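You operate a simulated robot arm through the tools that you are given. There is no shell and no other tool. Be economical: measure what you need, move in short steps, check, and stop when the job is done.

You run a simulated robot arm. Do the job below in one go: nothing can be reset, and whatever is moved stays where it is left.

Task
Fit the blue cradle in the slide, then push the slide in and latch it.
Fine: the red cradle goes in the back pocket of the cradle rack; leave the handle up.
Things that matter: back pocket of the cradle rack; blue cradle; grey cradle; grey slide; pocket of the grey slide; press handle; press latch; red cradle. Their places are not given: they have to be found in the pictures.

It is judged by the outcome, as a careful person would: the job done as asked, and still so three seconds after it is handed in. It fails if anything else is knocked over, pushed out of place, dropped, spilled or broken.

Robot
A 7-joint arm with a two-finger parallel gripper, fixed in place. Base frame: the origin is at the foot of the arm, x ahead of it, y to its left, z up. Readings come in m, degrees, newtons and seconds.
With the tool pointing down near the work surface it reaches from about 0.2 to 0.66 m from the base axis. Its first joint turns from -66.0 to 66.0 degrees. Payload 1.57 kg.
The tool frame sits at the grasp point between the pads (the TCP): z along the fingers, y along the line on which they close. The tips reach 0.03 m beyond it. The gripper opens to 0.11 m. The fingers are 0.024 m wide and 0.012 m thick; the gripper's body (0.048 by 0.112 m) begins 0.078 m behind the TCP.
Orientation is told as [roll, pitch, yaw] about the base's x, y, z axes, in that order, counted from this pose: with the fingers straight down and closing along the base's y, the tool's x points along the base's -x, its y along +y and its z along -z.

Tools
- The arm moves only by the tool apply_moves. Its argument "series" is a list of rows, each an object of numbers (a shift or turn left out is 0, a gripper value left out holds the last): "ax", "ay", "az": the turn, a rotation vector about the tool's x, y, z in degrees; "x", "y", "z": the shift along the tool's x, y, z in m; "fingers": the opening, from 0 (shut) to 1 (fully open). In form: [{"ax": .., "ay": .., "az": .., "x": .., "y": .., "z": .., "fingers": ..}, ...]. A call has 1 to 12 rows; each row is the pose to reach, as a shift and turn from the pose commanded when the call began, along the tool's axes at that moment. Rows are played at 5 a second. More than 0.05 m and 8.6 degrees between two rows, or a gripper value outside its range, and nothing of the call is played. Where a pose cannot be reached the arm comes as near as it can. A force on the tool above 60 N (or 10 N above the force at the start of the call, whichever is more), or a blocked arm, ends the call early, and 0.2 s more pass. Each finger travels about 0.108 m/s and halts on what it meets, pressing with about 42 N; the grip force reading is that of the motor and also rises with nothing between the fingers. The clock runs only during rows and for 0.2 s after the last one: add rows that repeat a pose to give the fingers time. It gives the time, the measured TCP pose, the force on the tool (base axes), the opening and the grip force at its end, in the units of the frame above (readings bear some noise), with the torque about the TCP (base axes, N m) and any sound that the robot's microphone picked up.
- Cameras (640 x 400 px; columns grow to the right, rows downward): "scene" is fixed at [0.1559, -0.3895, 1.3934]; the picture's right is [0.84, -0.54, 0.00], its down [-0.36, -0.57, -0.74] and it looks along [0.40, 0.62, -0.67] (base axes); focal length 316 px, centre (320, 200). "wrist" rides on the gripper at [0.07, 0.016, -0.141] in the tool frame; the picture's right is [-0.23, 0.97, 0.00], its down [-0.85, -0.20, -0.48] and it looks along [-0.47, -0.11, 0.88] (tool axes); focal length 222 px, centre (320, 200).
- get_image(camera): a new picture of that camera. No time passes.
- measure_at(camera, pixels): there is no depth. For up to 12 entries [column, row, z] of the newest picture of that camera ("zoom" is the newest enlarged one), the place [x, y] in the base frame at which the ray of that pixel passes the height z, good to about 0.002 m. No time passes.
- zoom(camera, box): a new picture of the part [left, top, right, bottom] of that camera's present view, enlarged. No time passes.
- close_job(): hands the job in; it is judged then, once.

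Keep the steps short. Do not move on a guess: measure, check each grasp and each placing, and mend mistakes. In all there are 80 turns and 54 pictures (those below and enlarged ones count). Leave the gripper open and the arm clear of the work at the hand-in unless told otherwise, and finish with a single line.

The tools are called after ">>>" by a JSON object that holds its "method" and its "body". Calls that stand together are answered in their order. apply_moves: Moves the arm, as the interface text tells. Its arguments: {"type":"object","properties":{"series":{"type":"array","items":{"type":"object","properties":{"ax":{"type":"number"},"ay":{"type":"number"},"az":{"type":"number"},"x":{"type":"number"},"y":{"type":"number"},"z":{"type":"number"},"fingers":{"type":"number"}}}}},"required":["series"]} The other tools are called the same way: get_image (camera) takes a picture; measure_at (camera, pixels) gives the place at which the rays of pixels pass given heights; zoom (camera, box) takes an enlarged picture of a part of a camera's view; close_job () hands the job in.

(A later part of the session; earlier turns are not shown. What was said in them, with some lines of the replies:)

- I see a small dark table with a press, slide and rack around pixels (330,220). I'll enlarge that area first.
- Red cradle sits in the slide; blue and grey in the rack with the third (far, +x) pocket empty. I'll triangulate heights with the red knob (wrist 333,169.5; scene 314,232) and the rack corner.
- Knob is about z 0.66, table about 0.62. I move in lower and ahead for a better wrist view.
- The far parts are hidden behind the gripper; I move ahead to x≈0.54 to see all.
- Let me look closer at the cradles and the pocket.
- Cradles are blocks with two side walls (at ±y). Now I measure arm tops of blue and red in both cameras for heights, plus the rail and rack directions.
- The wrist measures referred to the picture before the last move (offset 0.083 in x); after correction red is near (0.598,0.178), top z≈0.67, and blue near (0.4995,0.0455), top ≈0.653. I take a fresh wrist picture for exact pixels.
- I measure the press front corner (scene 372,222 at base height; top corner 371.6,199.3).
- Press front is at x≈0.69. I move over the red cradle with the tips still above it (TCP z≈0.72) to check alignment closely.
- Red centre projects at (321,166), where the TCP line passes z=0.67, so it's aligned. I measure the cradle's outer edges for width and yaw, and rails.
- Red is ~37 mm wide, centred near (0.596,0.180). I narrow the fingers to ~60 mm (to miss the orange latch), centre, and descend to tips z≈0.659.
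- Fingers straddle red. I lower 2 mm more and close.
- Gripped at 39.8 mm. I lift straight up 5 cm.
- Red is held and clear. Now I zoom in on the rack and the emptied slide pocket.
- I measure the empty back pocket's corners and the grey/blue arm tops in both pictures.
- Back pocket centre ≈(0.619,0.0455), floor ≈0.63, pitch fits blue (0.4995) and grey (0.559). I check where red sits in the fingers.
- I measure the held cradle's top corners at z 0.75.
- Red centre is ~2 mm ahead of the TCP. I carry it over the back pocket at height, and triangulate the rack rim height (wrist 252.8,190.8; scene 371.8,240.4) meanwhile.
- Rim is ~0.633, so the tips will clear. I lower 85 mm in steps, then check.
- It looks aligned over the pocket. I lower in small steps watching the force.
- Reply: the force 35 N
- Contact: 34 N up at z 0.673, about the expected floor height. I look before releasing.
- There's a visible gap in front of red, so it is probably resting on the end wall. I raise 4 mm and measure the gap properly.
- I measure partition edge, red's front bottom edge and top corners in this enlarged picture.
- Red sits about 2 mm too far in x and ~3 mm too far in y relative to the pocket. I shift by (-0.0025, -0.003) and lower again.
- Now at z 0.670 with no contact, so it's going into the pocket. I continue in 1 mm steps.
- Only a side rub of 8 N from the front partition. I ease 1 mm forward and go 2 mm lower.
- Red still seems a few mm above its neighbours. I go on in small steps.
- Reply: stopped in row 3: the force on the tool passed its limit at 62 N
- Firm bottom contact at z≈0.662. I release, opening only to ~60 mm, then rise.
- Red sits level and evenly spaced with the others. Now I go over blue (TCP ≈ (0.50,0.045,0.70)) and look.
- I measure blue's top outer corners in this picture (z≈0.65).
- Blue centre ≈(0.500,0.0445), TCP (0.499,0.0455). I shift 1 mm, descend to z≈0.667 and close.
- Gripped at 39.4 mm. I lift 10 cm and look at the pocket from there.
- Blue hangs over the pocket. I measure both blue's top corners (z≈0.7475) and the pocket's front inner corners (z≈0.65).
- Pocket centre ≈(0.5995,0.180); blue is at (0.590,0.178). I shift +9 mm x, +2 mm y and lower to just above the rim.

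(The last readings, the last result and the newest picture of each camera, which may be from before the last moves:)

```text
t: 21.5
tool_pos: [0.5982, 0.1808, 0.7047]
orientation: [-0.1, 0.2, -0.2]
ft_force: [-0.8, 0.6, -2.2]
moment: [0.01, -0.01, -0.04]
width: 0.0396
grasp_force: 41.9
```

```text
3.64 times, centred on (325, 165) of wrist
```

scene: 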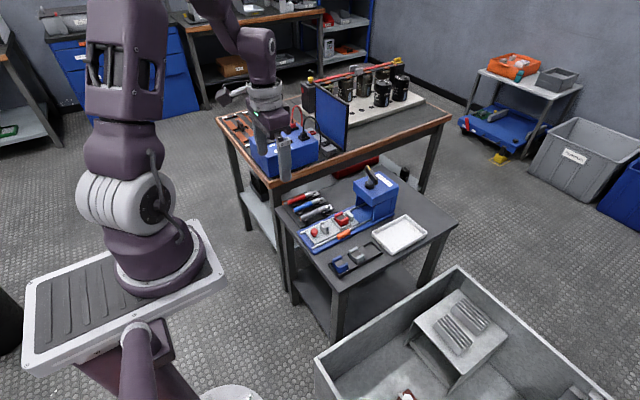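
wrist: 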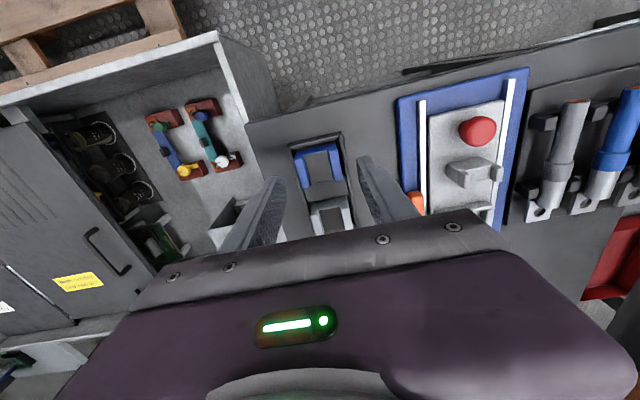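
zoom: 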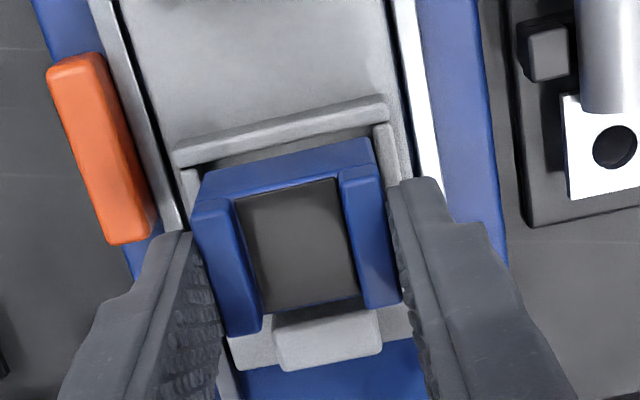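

>>> {"method": "measure_at", "body": {"camera": "zoom", "pixels": [[200, 165, 0.65], [375, 125, 0.65], [207, 173, 0.655], [370, 138, 0.655], [193, 220, 0.6825], [232, 337, 0.6825], [378, 180, 0.6825], [402, 303, 0.6825], [376, 140, 0.65], [198, 178, 0.65]]}}

```text
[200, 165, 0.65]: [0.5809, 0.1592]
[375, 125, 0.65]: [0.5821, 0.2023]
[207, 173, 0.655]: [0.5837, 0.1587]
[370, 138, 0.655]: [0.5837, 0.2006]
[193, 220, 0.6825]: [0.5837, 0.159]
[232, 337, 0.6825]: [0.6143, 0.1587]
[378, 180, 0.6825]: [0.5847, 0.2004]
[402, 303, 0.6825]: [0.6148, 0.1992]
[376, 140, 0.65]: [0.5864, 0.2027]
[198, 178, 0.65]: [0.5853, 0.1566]
```

Blue (0.584–0.615, 0.159–0.200) is centred in the pocket (0.582–0.617, 0.157–0.203). I lower in small steps.

>>> {"method": "apply_moves", "body": {"series": [{"z": 0.003}, {"z": 0.006}, {"z": 0.009}, {"z": 0.011}, {"z": 0.011}]}}

```text
t: 22.7
tool_pos: [0.5962, 0.1808, 0.6927]
orientation: [-0.1, 0.1, -0.1]
ft_force: [0.1, 0.8, -1.8]
moment: [0.0, 0.01, 0.0]
width: 0.0397
grasp_force: 42.2
```

>>> {"method": "apply_moves", "body": {"series": [{"z": 0.001}, {"z": 0.002}, {"z": 0.003}, {"z": 0.003}]}}

```text
t: 23.7
tool_pos: [0.5983, 0.1799, 0.6914]
orientation: [0.1, -0.3, 0.0]
ft_force: [0.5, 1.8, 35.1]
moment: [0.07, 0.49, 0.0]
width: 0.0401
grasp_force: 41.7
```

Contact at z 0.691, the expected seat height (0.692), with a mostly straight-up force. I release, rise, and check.

>>> {"method": "apply_moves", "body": {"series": [{"z": -0.001, "fingers": 0.45}, {"z": -0.001, "fingers": 0.55}, {"z": -0.001, "fingers": 0.55}, {"z": -0.015, "fingers": 0.55}, {"z": -0.04}, {"z": -0.07}, {"z": -0.1}]}}

>>> {"method": "zoom", "body": {"camera": "wrist", "box": [240, 0, 400, 190]}}

>>> {"method": "zoom", "body": {"camera": "scene", "box": [305, 190, 385, 250]}}

```text
t: 25.3
tool_pos: [0.5947, 0.1813, 0.7921]
orientation: [0.0, 0.1, -0.1]
ft_force: [0.5, -0.8, -0.1]
moment: [0.01, 0.03, -0.01]
width: 0.0607
grasp_force: 0.1
```

```text
2.11 times, centred on (320, 95) of wrist
```

zoom: 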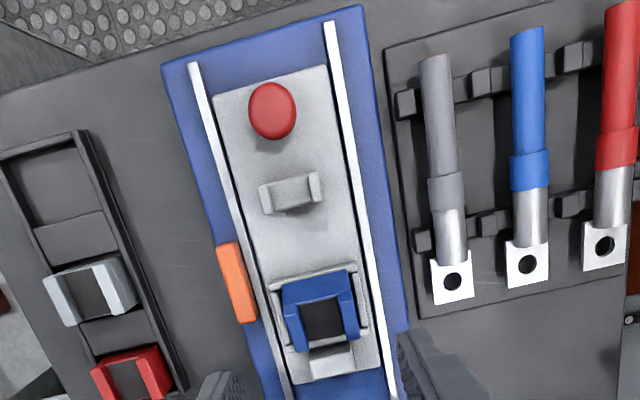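

```text
6.67 times, centred on (345, 220) of scene
```

zoom: 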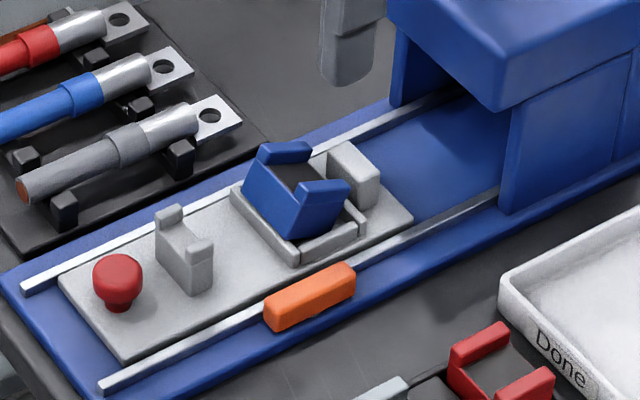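

Blue is tilted: its front edge hangs on the pocket's front wall, so it needs to go a few mm further in +x. I measure the tilt from this picture (low-y arm's ends) at several heights.

>>> {"method": "measure_at", "body": {"camera": "zoom", "pixels": [[302, 202, 0.66], [302, 202, 0.68], [350, 185, 0.66], [350, 185, 0.68], [297, 188, 0.66], [297, 188, 0.68], [330, 233, 0.65], [293, 240, 0.65], [298, 260, 0.65], [345, 150, 0.66], [362, 207, 0.65]]}}

>>> {"method": "zoom", "body": {"camera": "scene", "box": [330, 205, 366, 230]}}

```text
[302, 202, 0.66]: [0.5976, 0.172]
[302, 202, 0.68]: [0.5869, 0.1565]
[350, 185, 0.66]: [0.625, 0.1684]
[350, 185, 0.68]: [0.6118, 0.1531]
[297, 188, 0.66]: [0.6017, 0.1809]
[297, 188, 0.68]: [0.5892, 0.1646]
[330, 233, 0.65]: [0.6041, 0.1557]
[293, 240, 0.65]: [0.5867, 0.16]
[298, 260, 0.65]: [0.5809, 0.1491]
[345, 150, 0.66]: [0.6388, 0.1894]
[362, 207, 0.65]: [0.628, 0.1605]
```

```text
16.00 times, centred on (348, 218) of scene
```

zoom: 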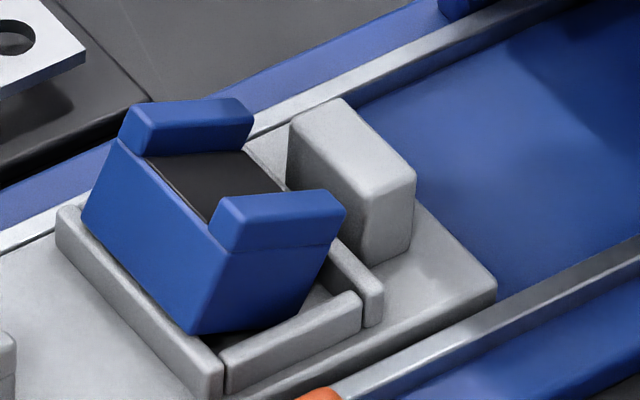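

Now it's clear: blue is pitched ~25°, front edge on the front wall, back down in the pocket. I'll regrip it on its sides (TCP z≈0.690), lift, level it by turning the tool, and set it in again.

>>> {"method": "apply_moves", "body": {"series": [{"x": -0.004, "y": -0.001, "z": 0.03}, {"x": -0.004, "y": -0.001, "z": 0.06}, {"x": -0.004, "y": -0.001, "z": 0.09}, {"x": -0.004, "y": -0.001, "z": 0.101}, {"x": -0.004, "y": -0.001, "z": 0.101, "fingers": 0.3}, {"x": -0.004, "y": -0.001, "z": 0.101, "fingers": 0.2}, {"x": -0.004, "y": -0.001, "z": 0.101, "fingers": 0.2}]}}

```text
t: 26.9
tool_pos: [0.601, 0.1808, 0.689]
orientation: [0.0, 0.0, 0.0]
ft_force: [1.5, 1.2, -0.2]
moment: [-0.04, -0.08, 0.02]
width: 0.0396
grasp_force: 42.1
```

Gripped (39.6 mm). Lift 16 mm, then pitch −24° in three steps about the cradle's centre.

>>> {"method": "apply_moves", "body": {"series": [{"z": -0.008}, {"z": -0.02}, {"z": -0.02, "x": 0.004, "ay": -8}, {"z": -0.019, "x": 0.008, "ay": -16}, {"z": -0.0175, "x": 0.0118, "ay": -24}, {"z": -0.0175, "x": 0.0118, "ay": -24}]}}

>>> {"method": "zoom", "body": {"camera": "scene", "box": [326, 196, 370, 230]}}

```text
t: 28.3
tool_pos: [0.5886, 0.1798, 0.7063]
orientation: [0.0, -24.0, -0.1]
ft_force: [0.2, -0.9, -2.3]
moment: [0.0, 0.03, 0.02]
width: 0.0396
grasp_force: 41.9
```

```text
11.76 times, centred on (348, 213) of scene
```

zoom: 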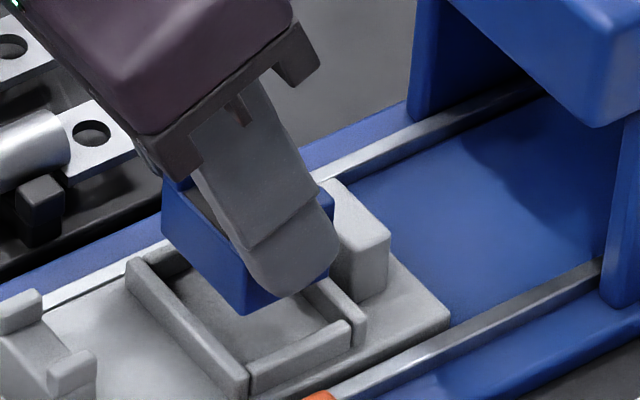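

Blue now looks level (front face edge vertical). I measure its front bottom corner (245,313) and pocket edges in this picture.

>>> {"method": "measure_at", "body": {"camera": "zoom", "pixels": [[245, 313, 0.65], [245, 313, 0.67], [163, 237, 0.65], [163, 237, 0.67], [148, 260, 0.65], [250, 372, 0.65], [148, 260, 0.655], [250, 372, 0.655], [340, 320, 0.65], [322, 300, 0.65], [305, 290, 0.65], [348, 325, 0.65]]}}

>>> {"method": "zoom", "body": {"camera": "wrist", "box": [270, 80, 380, 220]}}

```text
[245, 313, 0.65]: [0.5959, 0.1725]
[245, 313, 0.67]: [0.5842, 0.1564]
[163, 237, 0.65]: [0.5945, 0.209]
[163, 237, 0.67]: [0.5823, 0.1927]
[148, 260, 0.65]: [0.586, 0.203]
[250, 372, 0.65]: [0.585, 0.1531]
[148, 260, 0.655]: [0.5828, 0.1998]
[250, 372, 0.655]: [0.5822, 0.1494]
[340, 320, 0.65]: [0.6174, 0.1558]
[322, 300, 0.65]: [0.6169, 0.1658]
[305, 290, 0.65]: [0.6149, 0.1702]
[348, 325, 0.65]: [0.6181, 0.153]
```

```text
2.86 times, centred on (325, 150) of wrist
```

zoom: 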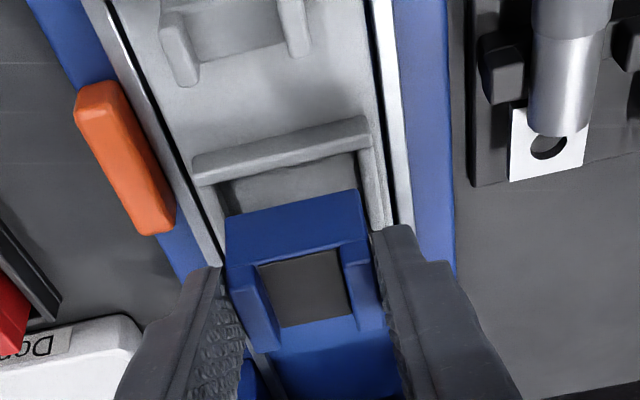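

I cross-check the front wall edge and blue's front edge from the wrist picture.

>>> {"method": "measure_at", "body": {"camera": "zoom", "pixels": [[215, 183, 0.645], [215, 183, 0.655], [358, 150, 0.645], [358, 150, 0.655], [228, 216, 0.664], [358, 190, 0.664], [228, 265, 0.684], [365, 240, 0.684], [222, 195, 0.645], [358, 165, 0.645]]}}

```text
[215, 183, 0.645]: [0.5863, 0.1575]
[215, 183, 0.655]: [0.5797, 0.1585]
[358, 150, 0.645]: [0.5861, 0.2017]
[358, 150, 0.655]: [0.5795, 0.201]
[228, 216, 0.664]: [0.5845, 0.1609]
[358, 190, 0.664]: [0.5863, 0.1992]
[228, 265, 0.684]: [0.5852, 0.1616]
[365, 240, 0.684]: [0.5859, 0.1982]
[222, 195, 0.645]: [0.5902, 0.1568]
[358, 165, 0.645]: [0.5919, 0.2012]
```

Gap to the front wall was too tight before (contact moment showed the front edge caught). I shift +2 mm x and lower 15 mm vertically in steps (tool is tilted, so components are mixed).

>>> {"method": "apply_moves", "body": {"series": [{"x": -0.00183, "z": 0.00081}, {"x": 0.00224, "z": 0.00995}, {"x": 0.00346, "z": 0.01269}, {"x": 0.00427, "z": 0.01452}, {"x": 0.00427, "z": 0.01452}]}}

```text
t: 29.5
tool_pos: [0.5901, 0.1806, 0.6924]
orientation: [0.0, -23.9, -0.1]
ft_force: [-0.1, 0.6, -1.8]
moment: [0.0, 0.03, -0.05]
width: 0.0396
grasp_force: 41.9
```

No contact yet (bottom ≈0.650). Continue 5 mm.

>>> {"method": "apply_moves", "body": {"series": [{"x": 0.00081, "z": 0.00183}, {"x": 0.00142, "z": 0.0032}, {"x": 0.00203, "z": 0.00457}, {"x": 0.00203, "z": 0.00457}]}}

```text
t: 30.5
tool_pos: [0.5903, 0.1791, 0.687]
orientation: [0.0, -23.9, -0.1]
ft_force: [-0.2, 0.1, -1.8]
moment: [-0.03, 0.01, 0.05]
width: 0.0397
grasp_force: 42.0
```

Still free at bottom ≈0.645, likely inside the walls. Continue 4 mm.

>>> {"method": "apply_moves", "body": {"series": [{"x": 0.00061, "z": 0.00137}, {"x": 0.00122, "z": 0.00274}, {"x": 0.00163, "z": 0.00365}, {"x": 0.00163, "z": 0.00365}]}}

```text
t: 31.5
tool_pos: [0.5906, 0.1793, 0.6834]
orientation: [0.0, -23.9, 0.0]
ft_force: [0.0, 0.2, -2.5]
moment: [0.01, 0.03, -0.01]
width: 0.0396
grasp_force: 42.6
```

>>> {"method": "apply_moves", "body": {"series": [{"x": 0.00041, "z": 0.00091}, {"x": 0.00081, "z": 0.00183}, {"x": 0.00122, "z": 0.00274}, {"x": 0.00122, "z": 0.00274}]}}

```text
t: 32.5
tool_pos: [0.592, 0.1795, 0.6828]
orientation: [0.1, -24.3, 0.1]
ft_force: [0.1, 3.1, 30.7]
moment: [-0.08, -0.41, 0.09]
width: 0.0397
grasp_force: 41.9
```

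Contact with force line at x≈0.605, near the cradle's middle, so probably flat on the floor. I look before opening.

>>> {"method": "zoom", "body": {"camera": "scene", "box": [326, 196, 370, 230]}}

```text
11.76 times, centred on (348, 213) of scene
```

zoom: 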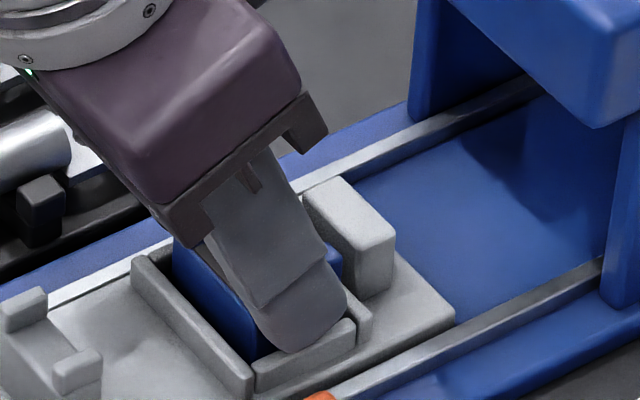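

Blue sits inside the walls. I release, rise vertically, then turn the tool upright again.

>>> {"method": "apply_moves", "body": {"series": [{"x": -0.0004, "z": -0.0009, "fingers": 0.45}, {"x": -0.0004, "z": -0.0009, "fingers": 0.55}, {"x": -0.0004, "z": -0.0009, "fingers": 0.55}, {"x": -0.0081, "z": -0.0183, "fingers": 0.55}, {"x": -0.0244, "z": -0.0548}, {"x": -0.0366, "z": -0.0822}, {"x": -0.0366, "z": -0.0822, "ay": 8}, {"x": -0.0366, "z": -0.0822, "ay": 16}, {"x": -0.0366, "z": -0.0822, "ay": 24}, {"x": -0.0366, "z": -0.0822, "ay": 24}]}}

>>> {"method": "zoom", "body": {"camera": "scene", "box": [303, 190, 378, 248]}}

```text
t: 34.7
tool_pos: [0.5908, 0.1793, 0.7707]
orientation: [0.0, 0.0, 0.0]
ft_force: [-0.5, 0.4, -0.8]
moment: [0.0, -0.03, -0.03]
width: 0.0606
grasp_force: 0.1
```

```text
6.90 times, centred on (340, 219) of scene
```

zoom: 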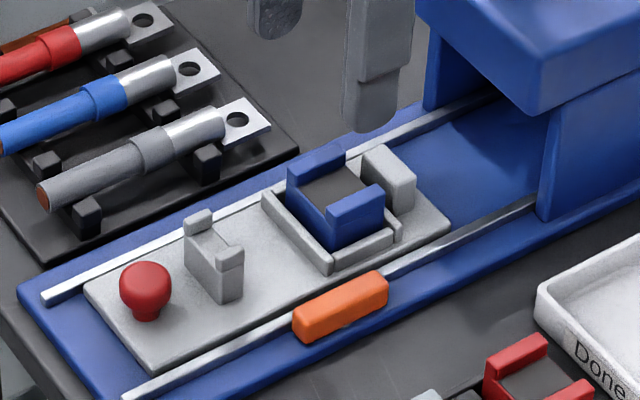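

Blue is level and seated. Next the push: I measure the knob (145,287), slide's near edge, the latch, and the press mouth in this picture.

>>> {"method": "measure_at", "body": {"camera": "zoom", "pixels": [[145, 285, 0.66], [148, 320, 0.645], [85, 288, 0.643], [152, 370, 0.643], [405, 183, 0.643], [450, 225, 0.643], [296, 320, 0.65], [385, 275, 0.65], [305, 342, 0.635], [388, 300, 0.635], [185, 225, 0.67], [43, 297, 0.645]]}}

```text
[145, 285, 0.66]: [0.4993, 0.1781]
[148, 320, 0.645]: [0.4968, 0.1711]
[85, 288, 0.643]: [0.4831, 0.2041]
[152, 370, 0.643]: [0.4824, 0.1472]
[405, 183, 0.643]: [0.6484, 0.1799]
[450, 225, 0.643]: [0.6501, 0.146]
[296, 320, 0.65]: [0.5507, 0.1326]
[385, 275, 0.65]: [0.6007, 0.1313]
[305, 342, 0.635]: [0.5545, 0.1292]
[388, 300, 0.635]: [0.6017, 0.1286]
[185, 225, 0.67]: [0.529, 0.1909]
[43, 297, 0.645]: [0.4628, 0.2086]
```

Knob at (0.4985,0.178), slide spans x 0.4825–0.650. I close the fingers, go behind the knob (x≈0.469) and lower to tips z≈0.650.

>>> {"method": "apply_moves", "body": {"series": [{"x": 0.04, "fingers": 0}, {"x": 0.08, "fingers": 0}, {"x": 0.123, "y": -0.001}, {"x": 0.123, "y": -0.001, "z": 0.04}, {"x": 0.123, "y": -0.001, "z": 0.08}, {"x": 0.123, "y": -0.001, "z": 0.091}, {"x": 0.123, "y": -0.001, "z": 0.091}]}}

```text
t: 36.3
tool_pos: [0.4696, 0.1789, 0.6792]
orientation: [0.0, 0.1, -0.2]
ft_force: [0.6, 0.2, -0.3]
moment: [-0.02, 0.01, 0.0]
width: 0.0001
grasp_force: 21.3
```

In place without contact. I push along +x: first 40 mm gently to see slide resistance.

>>> {"method": "apply_moves", "body": {"series": [{"x": -0.006}, {"x": -0.014}, {"x": -0.022}, {"x": -0.03}, {"x": -0.04}]}}

```text
t: 37.5
tool_pos: [0.5069, 0.1775, 0.6788]
orientation: [-0.1, 0.0, -0.1]
ft_force: [0.9, -0.6, 0.8]
moment: [-0.03, 0.03, -0.01]
width: 0.0001
grasp_force: 21.0
```

Moved freely. I go on 40 mm, slower at the end.

>>> {"method": "apply_moves", "body": {"series": [{"x": -0.008}, {"x": -0.016}, {"x": -0.024}, {"x": -0.032}, {"x": -0.04}]}}

>>> {"method": "zoom", "body": {"camera": "scene", "box": [300, 165, 400, 250]}}

```text
t: 38.7
tool_pos: [0.5492, 0.1782, 0.679]
orientation: [0.0, 0.1, 0.1]
ft_force: [0.9, -0.5, 0.3]
moment: [-0.02, -0.01, 0.03]
width: 0.0
grasp_force: 20.8
```

```text
4.71 times, centred on (350, 208) of scene
```

zoom: 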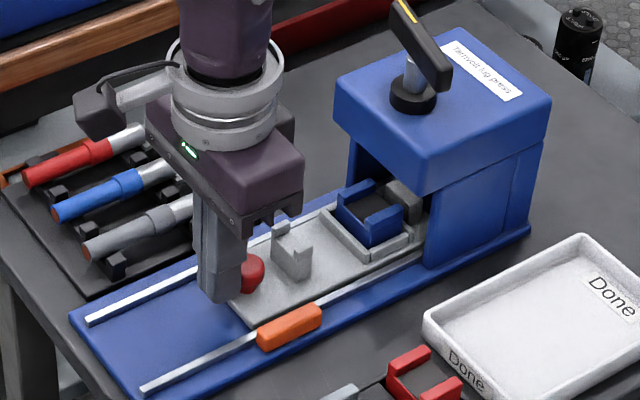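

The slide moves well with blue riding in it. I push on in 5 mm steps, ending when force rises.

>>> {"method": "apply_moves", "body": {"series": [{"x": -0.006}, {"x": -0.012}, {"x": -0.018}, {"x": -0.024}, {"x": -0.03}]}}

```text
t: 39.9
tool_pos: [0.5774, 0.178, 0.678]
orientation: [0.0, 0.3, -0.2]
ft_force: [-11.0, 0.4, 5.2]
moment: [0.0, 0.12, 0.02]
width: 0.0
grasp_force: 21.6
```

Resistance of 11 N appears. I push 3 mm more to tell stop from friction.

>>> {"method": "apply_moves", "body": {"series": [{"x": -0.0015}, {"x": -0.003}, {"x": -0.003}]}}

```text
t: 40.7
tool_pos: [0.5766, 0.1783, 0.6769]
orientation: [-0.1, 0.6, 0.0]
ft_force: [-34.7, 0.0, 9.6]
moment: [0.33, 0.45, 0.04]
width: 0.0
grasp_force: 21.8
```

Hard stop: the slide is home. I back off, rise, and move to get a close view of the orange latch.

>>> {"method": "apply_moves", "body": {"series": [{"x": 0.008}, {"x": 0.008, "z": -0.04}, {"x": 0.012, "z": -0.075}, {"x": 0.04, "y": -0.025, "z": -0.075}, {"x": 0.06, "y": -0.038, "z": -0.075}, {"x": 0.06, "y": -0.038, "z": -0.075}]}}

>>> {"method": "zoom", "body": {"camera": "wrist", "box": [260, 90, 420, 215]}}

```text
t: 42.1
tool_pos: [0.5222, 0.1432, 0.7543]
orientation: [0.0, 0.0, 0.0]
ft_force: [-0.8, -0.4, 0.2]
moment: [0.03, 0.02, 0.0]
width: 0.0
grasp_force: 21.3
```

```text
3.20 times, centred on (340, 152) of wrist
```

zoom: 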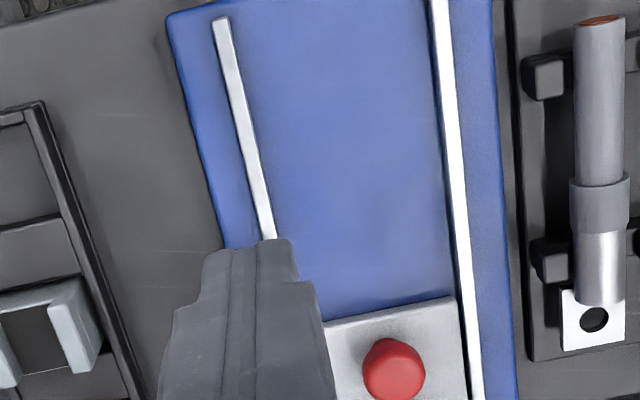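

The finger hides the latch. I use the scene camera for a tight look at the latch.

>>> {"method": "measure_at", "body": {"camera": "zoom", "pixels": [[328, 323, 0.643], [448, 299, 0.643], [393, 365, 0.66], [273, 235, 0.643], [217, 20, 0.643]]}}

>>> {"method": "zoom", "body": {"camera": "scene", "box": [322, 195, 382, 242]}}

```text
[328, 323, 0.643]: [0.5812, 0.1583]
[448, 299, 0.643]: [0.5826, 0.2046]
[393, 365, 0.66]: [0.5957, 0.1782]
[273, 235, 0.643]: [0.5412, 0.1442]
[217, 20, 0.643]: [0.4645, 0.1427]
```

```text
8.51 times, centred on (352, 218) of scene
```

zoom: 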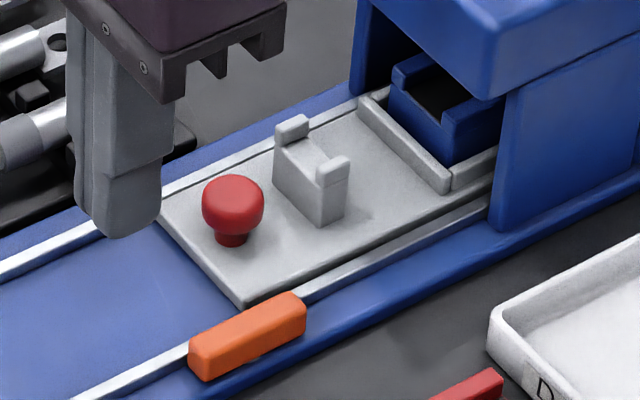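

Slide is home (rear edge x≈0.582, hard stop). The latch bar (x 0.55–0.60) is centred at ≈0.576, so it seems to turn about its middle, its near end swinging in behind the slide. I measure it precisely.

>>> {"method": "measure_at", "body": {"camera": "zoom", "pixels": [[190, 345, 0.65], [208, 357, 0.65], [205, 380, 0.64], [290, 293, 0.65], [305, 303, 0.65], [305, 325, 0.64], [240, 305, 0.643], [205, 322, 0.645], [218, 398, 0.625], [312, 305, 0.645]]}}

>>> {"method": "measure_at", "body": {"camera": "wrist", "pixels": [[406.9, 193.3, 0.65], [419.3, 190.4, 0.65], [406.9, 193.3, 0.64], [419.3, 190.4, 0.64]]}}

```text
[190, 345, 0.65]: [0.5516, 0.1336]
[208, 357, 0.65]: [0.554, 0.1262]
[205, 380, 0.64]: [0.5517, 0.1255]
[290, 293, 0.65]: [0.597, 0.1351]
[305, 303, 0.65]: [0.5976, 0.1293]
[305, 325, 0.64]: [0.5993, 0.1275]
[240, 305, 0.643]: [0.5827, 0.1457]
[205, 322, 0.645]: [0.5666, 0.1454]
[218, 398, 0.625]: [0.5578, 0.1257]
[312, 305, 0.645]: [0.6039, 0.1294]
```

```text
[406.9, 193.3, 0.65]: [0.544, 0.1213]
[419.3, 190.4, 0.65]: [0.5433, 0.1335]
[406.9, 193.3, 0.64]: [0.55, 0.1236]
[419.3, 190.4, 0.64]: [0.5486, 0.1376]
```

Latch: x 0.55–0.599, y 0.124–0.136, top ≈0.65, middle (0.575,0.13). I bring the closed fingertips to its outer side at the near end (0.5515, 0.104), tips z≈0.640.

>>> {"method": "apply_moves", "body": {"series": [{"x": -0.015, "y": -0.02}, {"x": -0.0293, "y": -0.0395}, {"x": -0.0293, "y": -0.0395, "z": 0.04}, {"x": -0.0293, "y": -0.0395, "z": 0.075}, {"x": -0.0293, "y": -0.0395, "z": 0.0845}, {"x": -0.0293, "y": -0.0395, "z": 0.0845}]}}

```text
t: 43.5
tool_pos: [0.5504, 0.1015, 0.6691]
orientation: [0.0, 0.2, -0.1]
ft_force: [0.3, 1.4, 0.2]
moment: [0.02, 0.0, 0.0]
width: 0.0
grasp_force: 21.2
```

No contact. I push in +y in small steps.

>>> {"method": "apply_moves", "body": {"series": [{"y": 0.004}, {"y": 0.008}, {"y": 0.012}, {"y": 0.015}]}}

```text
t: 44.5
tool_pos: [0.5495, 0.1169, 0.6704]
orientation: [0.0, 0.1, -0.1]
ft_force: [-0.8, 0.5, 0.3]
moment: [0.02, 0.04, -0.03]
width: 0.0
grasp_force: 21.1
```

>>> {"method": "apply_moves", "body": {"series": [{"y": 0.003}, {"y": 0.006}, {"y": 0.009}, {"y": 0.011}]}}

```text
t: 45.5
tool_pos: [0.5488, 0.1261, 0.6689]
orientation: [0.0, 0.1, 0.0]
ft_force: [-6.5, -2.5, 3.0]
moment: [0.02, 0.09, 0.08]
width: 0.0
grasp_force: 21.0
```

The reaction (−6.5, −2.5 N) points along −x, so the bar has turned about 70°. I finish by pushing +x.

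>>> {"method": "apply_moves", "body": {"series": [{"x": -0.003}, {"x": -0.006}, {"x": -0.008}, {"x": -0.008}]}}

```text
t: 46.5
tool_pos: [0.5548, 0.1256, 0.6698]
orientation: [-0.1, 0.4, -0.1]
ft_force: [-25.1, 2.1, -3.8]
moment: [0.0, 0.56, 0.29]
width: 0.0
grasp_force: 21.2
```

25 N with no click heard; I press 2 mm more to confirm it's at its stop.

>>> {"method": "apply_moves", "body": {"series": [{"x": -0.001}, {"x": -0.002}, {"x": -0.002}]}}

```text
t: 47.3
tool_pos: [0.5554, 0.1255, 0.6707]
orientation: [-0.3, 0.5, -0.1]
ft_force: [-33.5, 6.0, -5.0]
moment: [0.1, 0.83, 0.4]
width: 0.0
grasp_force: 21.0
```

It's stiff now: at its stop. I back away, rise, open the fingers and take the last picture covering latch, handle and rack.

>>> {"method": "apply_moves", "body": {"series": [{"x": 0.012}, {"x": 0.02}, {"x": 0.02, "z": -0.04}, {"x": 0.03, "z": -0.08}, {"x": 0.07, "z": -0.11, "fingers": 0.5}, {"x": 0.11, "y": 0.03, "z": -0.12, "fingers": 1}, {"x": 0.14, "y": 0.06, "z": -0.13, "fingers": 1}, {"x": 0.14, "y": 0.06, "z": -0.13, "fingers": 1}]}}

>>> {"method": "zoom", "body": {"camera": "scene", "box": [316, 166, 416, 276]}}

```text
refused: row 6 steps farther than a row can; nothing moved
```

```text
3.64 times, centred on (366, 221) of scene
```

zoom: 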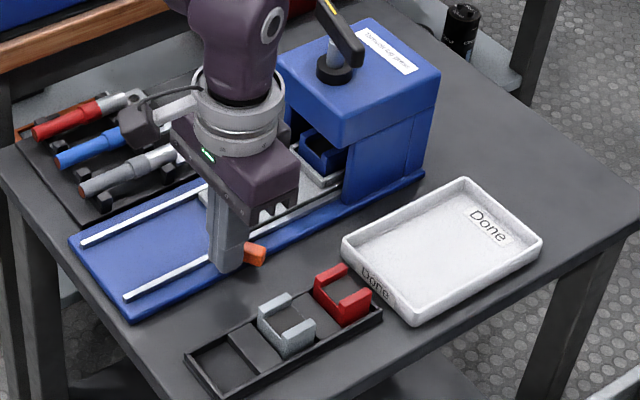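

The move was refused (a step too long), so the picture shows the arm still pressing; the latch's outer end now sticks out crosswise at (262,254). I measure it to get the bar's angle.

>>> {"method": "measure_at", "body": {"camera": "zoom", "pixels": [[266, 252, 0.65], [250, 242, 0.65], [246, 262, 0.645], [263, 265, 0.645]]}}

>>> {"method": "apply_moves", "body": {"series": [{"x": 0.012}, {"x": 0.02}, {"x": 0.02, "z": -0.04}, {"x": 0.03, "z": -0.08}, {"x": 0.06, "y": 0.01, "z": -0.1}, {"x": 0.08, "y": 0.03, "z": -0.12}, {"x": 0.08, "y": 0.053, "z": -0.12}]}}

```text
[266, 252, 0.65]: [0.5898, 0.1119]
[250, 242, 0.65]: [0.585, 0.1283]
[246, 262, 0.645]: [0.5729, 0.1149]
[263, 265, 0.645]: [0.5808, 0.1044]
```

```text
t: 48.9
tool_pos: [0.4777, 0.1773, 0.7916]
orientation: [0.0, 0.0, -0.2]
ft_force: [-0.1, 0.0, 0.2]
moment: [0.02, 0.05, -0.02]
width: 0.0
grasp_force: 21.1
```

The bar's end reads as roughly 70–80° rather than clearly 90°, so I'll verify by pushing the outer end from its far side (towards −x), where I have more leverage. First I position at (0.617,0.106) beside it.

>>> {"method": "apply_moves", "body": {"series": [{"x": -0.035, "y": -0.018}, {"x": -0.07, "y": -0.036}, {"x": -0.105, "y": -0.054}, {"x": -0.139, "y": -0.0713}, {"x": -0.139, "y": -0.0713, "z": 0.04}, {"x": -0.139, "y": -0.0713, "z": 0.08}, {"x": -0.139, "y": -0.0713, "z": 0.112}, {"x": -0.139, "y": -0.0713, "z": 0.1215}, {"x": -0.139, "y": -0.0713, "z": 0.1215}]}}

```text
t: 50.9
tool_pos: [0.6211, 0.1085, 0.6647]
orientation: [0.0, 0.2, -0.1]
ft_force: [0.4, 0.8, -1.4]
moment: [-0.01, -0.02, 0.04]
width: 0.0002
grasp_force: 21.5
```

>>> {"method": "apply_moves", "body": {"series": [{"x": 0.004, "z": -0.002}, {"x": 0.008, "z": -0.002}, {"x": 0.012, "z": -0.002}, {"x": 0.016, "z": -0.002}]}}

```text
t: 51.9
tool_pos: [0.6044, 0.1082, 0.6701]
orientation: [0.0, -0.1, -0.1]
ft_force: [7.3, -4.5, -5.5]
moment: [-0.16, -0.22, 0.0]
width: 0.0002
grasp_force: 21.4
```

Contact at about x 0.604. I continue carefully to see if it turns further.

>>> {"method": "apply_moves", "body": {"series": [{"x": 0.002}, {"x": 0.004}, {"x": 0.004}]}}

```text
t: 52.7
tool_pos: [0.5998, 0.1091, 0.6709]
orientation: [-0.1, 0.1, -0.2]
ft_force: [4.5, -4.9, 0.3]
moment: [-0.17, -0.14, 0.06]
width: 0.0
grasp_force: 21.5
```

It turns with little force (6 N), so it wasn't fully home. Continue.

>>> {"method": "apply_moves", "body": {"series": [{"x": 0.002}, {"x": 0.004}, {"x": 0.006}, {"x": 0.006}]}}

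```text
t: 53.7
tool_pos: [0.5942, 0.1069, 0.6686]
orientation: [-0.3, 0.1, 0.0]
ft_force: [5.5, -19.0, 4.3]
moment: [-0.48, -0.15, 0.19]
width: 0.0004
grasp_force: 21.1
```

The force is now mostly −y: the fingertip slipped past the bar's end, so I need more overlap. I back off and come again 9 mm further in +y (finger 0.104–0.128, still clear of the rail at 0.142).

>>> {"method": "apply_moves", "body": {"series": [{"y": -0.004}, {"x": -0.012, "y": -0.004}, {"x": -0.025, "y": -0.004}, {"x": -0.025, "y": 0.009}, {"x": -0.025, "y": 0.009}]}}

```text
t: 54.9
tool_pos: [0.6188, 0.1162, 0.669]
orientation: [0.0, 0.1, 0.0]
ft_force: [-0.1, -0.1, 0.4]
moment: [-0.03, -0.01, 0.02]
width: 0.0001
grasp_force: 21.4
```

>>> {"method": "apply_moves", "body": {"series": [{"x": 0.004}, {"x": 0.008}, {"x": 0.012}, {"x": 0.015}, {"x": 0.015}]}}

```text
t: 56.1
tool_pos: [0.6025, 0.1165, 0.6694]
orientation: [0.0, 0.1, -0.1]
ft_force: [-0.9, -0.5, 0.0]
moment: [-0.02, 0.01, -0.02]
width: 0.0002
grasp_force: 21.6
```

>>> {"method": "apply_moves", "body": {"series": [{"x": 0.003}, {"x": 0.005}, {"x": 0.007}, {"x": 0.007}]}}

```text
t: 57.1
tool_pos: [0.5948, 0.1169, 0.6706]
orientation: [0.0, 0.0, 0.0]
ft_force: [2.5, 0.7, -0.6]
moment: [0.01, -0.09, -0.03]
width: 0.0
grasp_force: 21.2
5 turns are left
```

Light contact with normal (2.5, 0.7). I push 5 mm further.

>>> {"method": "apply_moves", "body": {"series": [{"x": 0.002}, {"x": 0.004}, {"x": 0.0055}, {"x": 0.0055}]}}

```text
t: 58.1
tool_pos: [0.5931, 0.117, 0.6714]
orientation: [-0.1, -0.5, 0.0]
ft_force: [36.7, -8.8, -5.8]
moment: [-0.64, -0.93, 0.03]
width: 0.0
grasp_force: 21.7
4 turns are left
```

Hard stop at x 0.593, i.e. the bar's face at 0.581: exactly square behind the slide. I back off, rise, move clear and open the fingers.

>>> {"method": "apply_moves", "body": {"series": [{"x": -0.004}, {"x": -0.014}, {"x": -0.014, "z": -0.04}, {"x": -0.014, "z": -0.08}, {"x": -0.014, "z": -0.12}, {"x": 0.025, "z": -0.14}, {"x": 0.065, "z": -0.16}, {"x": 0.105, "z": -0.17}, {"x": 0.145, "z": -0.17, "fingers": 0.5}, {"x": 0.185, "z": -0.17, "fingers": 1}, {"x": 0.185, "z": -0.17, "fingers": 1}, {"x": 0.185, "z": -0.17, "fingers": 1}]}}

```text
t: 60.7
tool_pos: [0.4046, 0.1137, 0.8399]
orientation: [0.0, 0.1, -0.1]
ft_force: [0.0, -0.2, -0.2]
moment: [-0.01, 0.03, -0.03]
width: 0.1101
grasp_force: 0.0
3 turns are left
```

The arm is clear and the gripper is open, so I hand in.

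>>> {"method": "close_job", "body": {}}

```text
The job is handed in.
```

Red cradle is in the rack's back pocket, blue cradle is in the slide, the slide is pushed to its stop, the latch is turned to its stop behind it by force and position readings (no pictures were left to confirm it), and I did not touch the handle, which was still up in the last picture.
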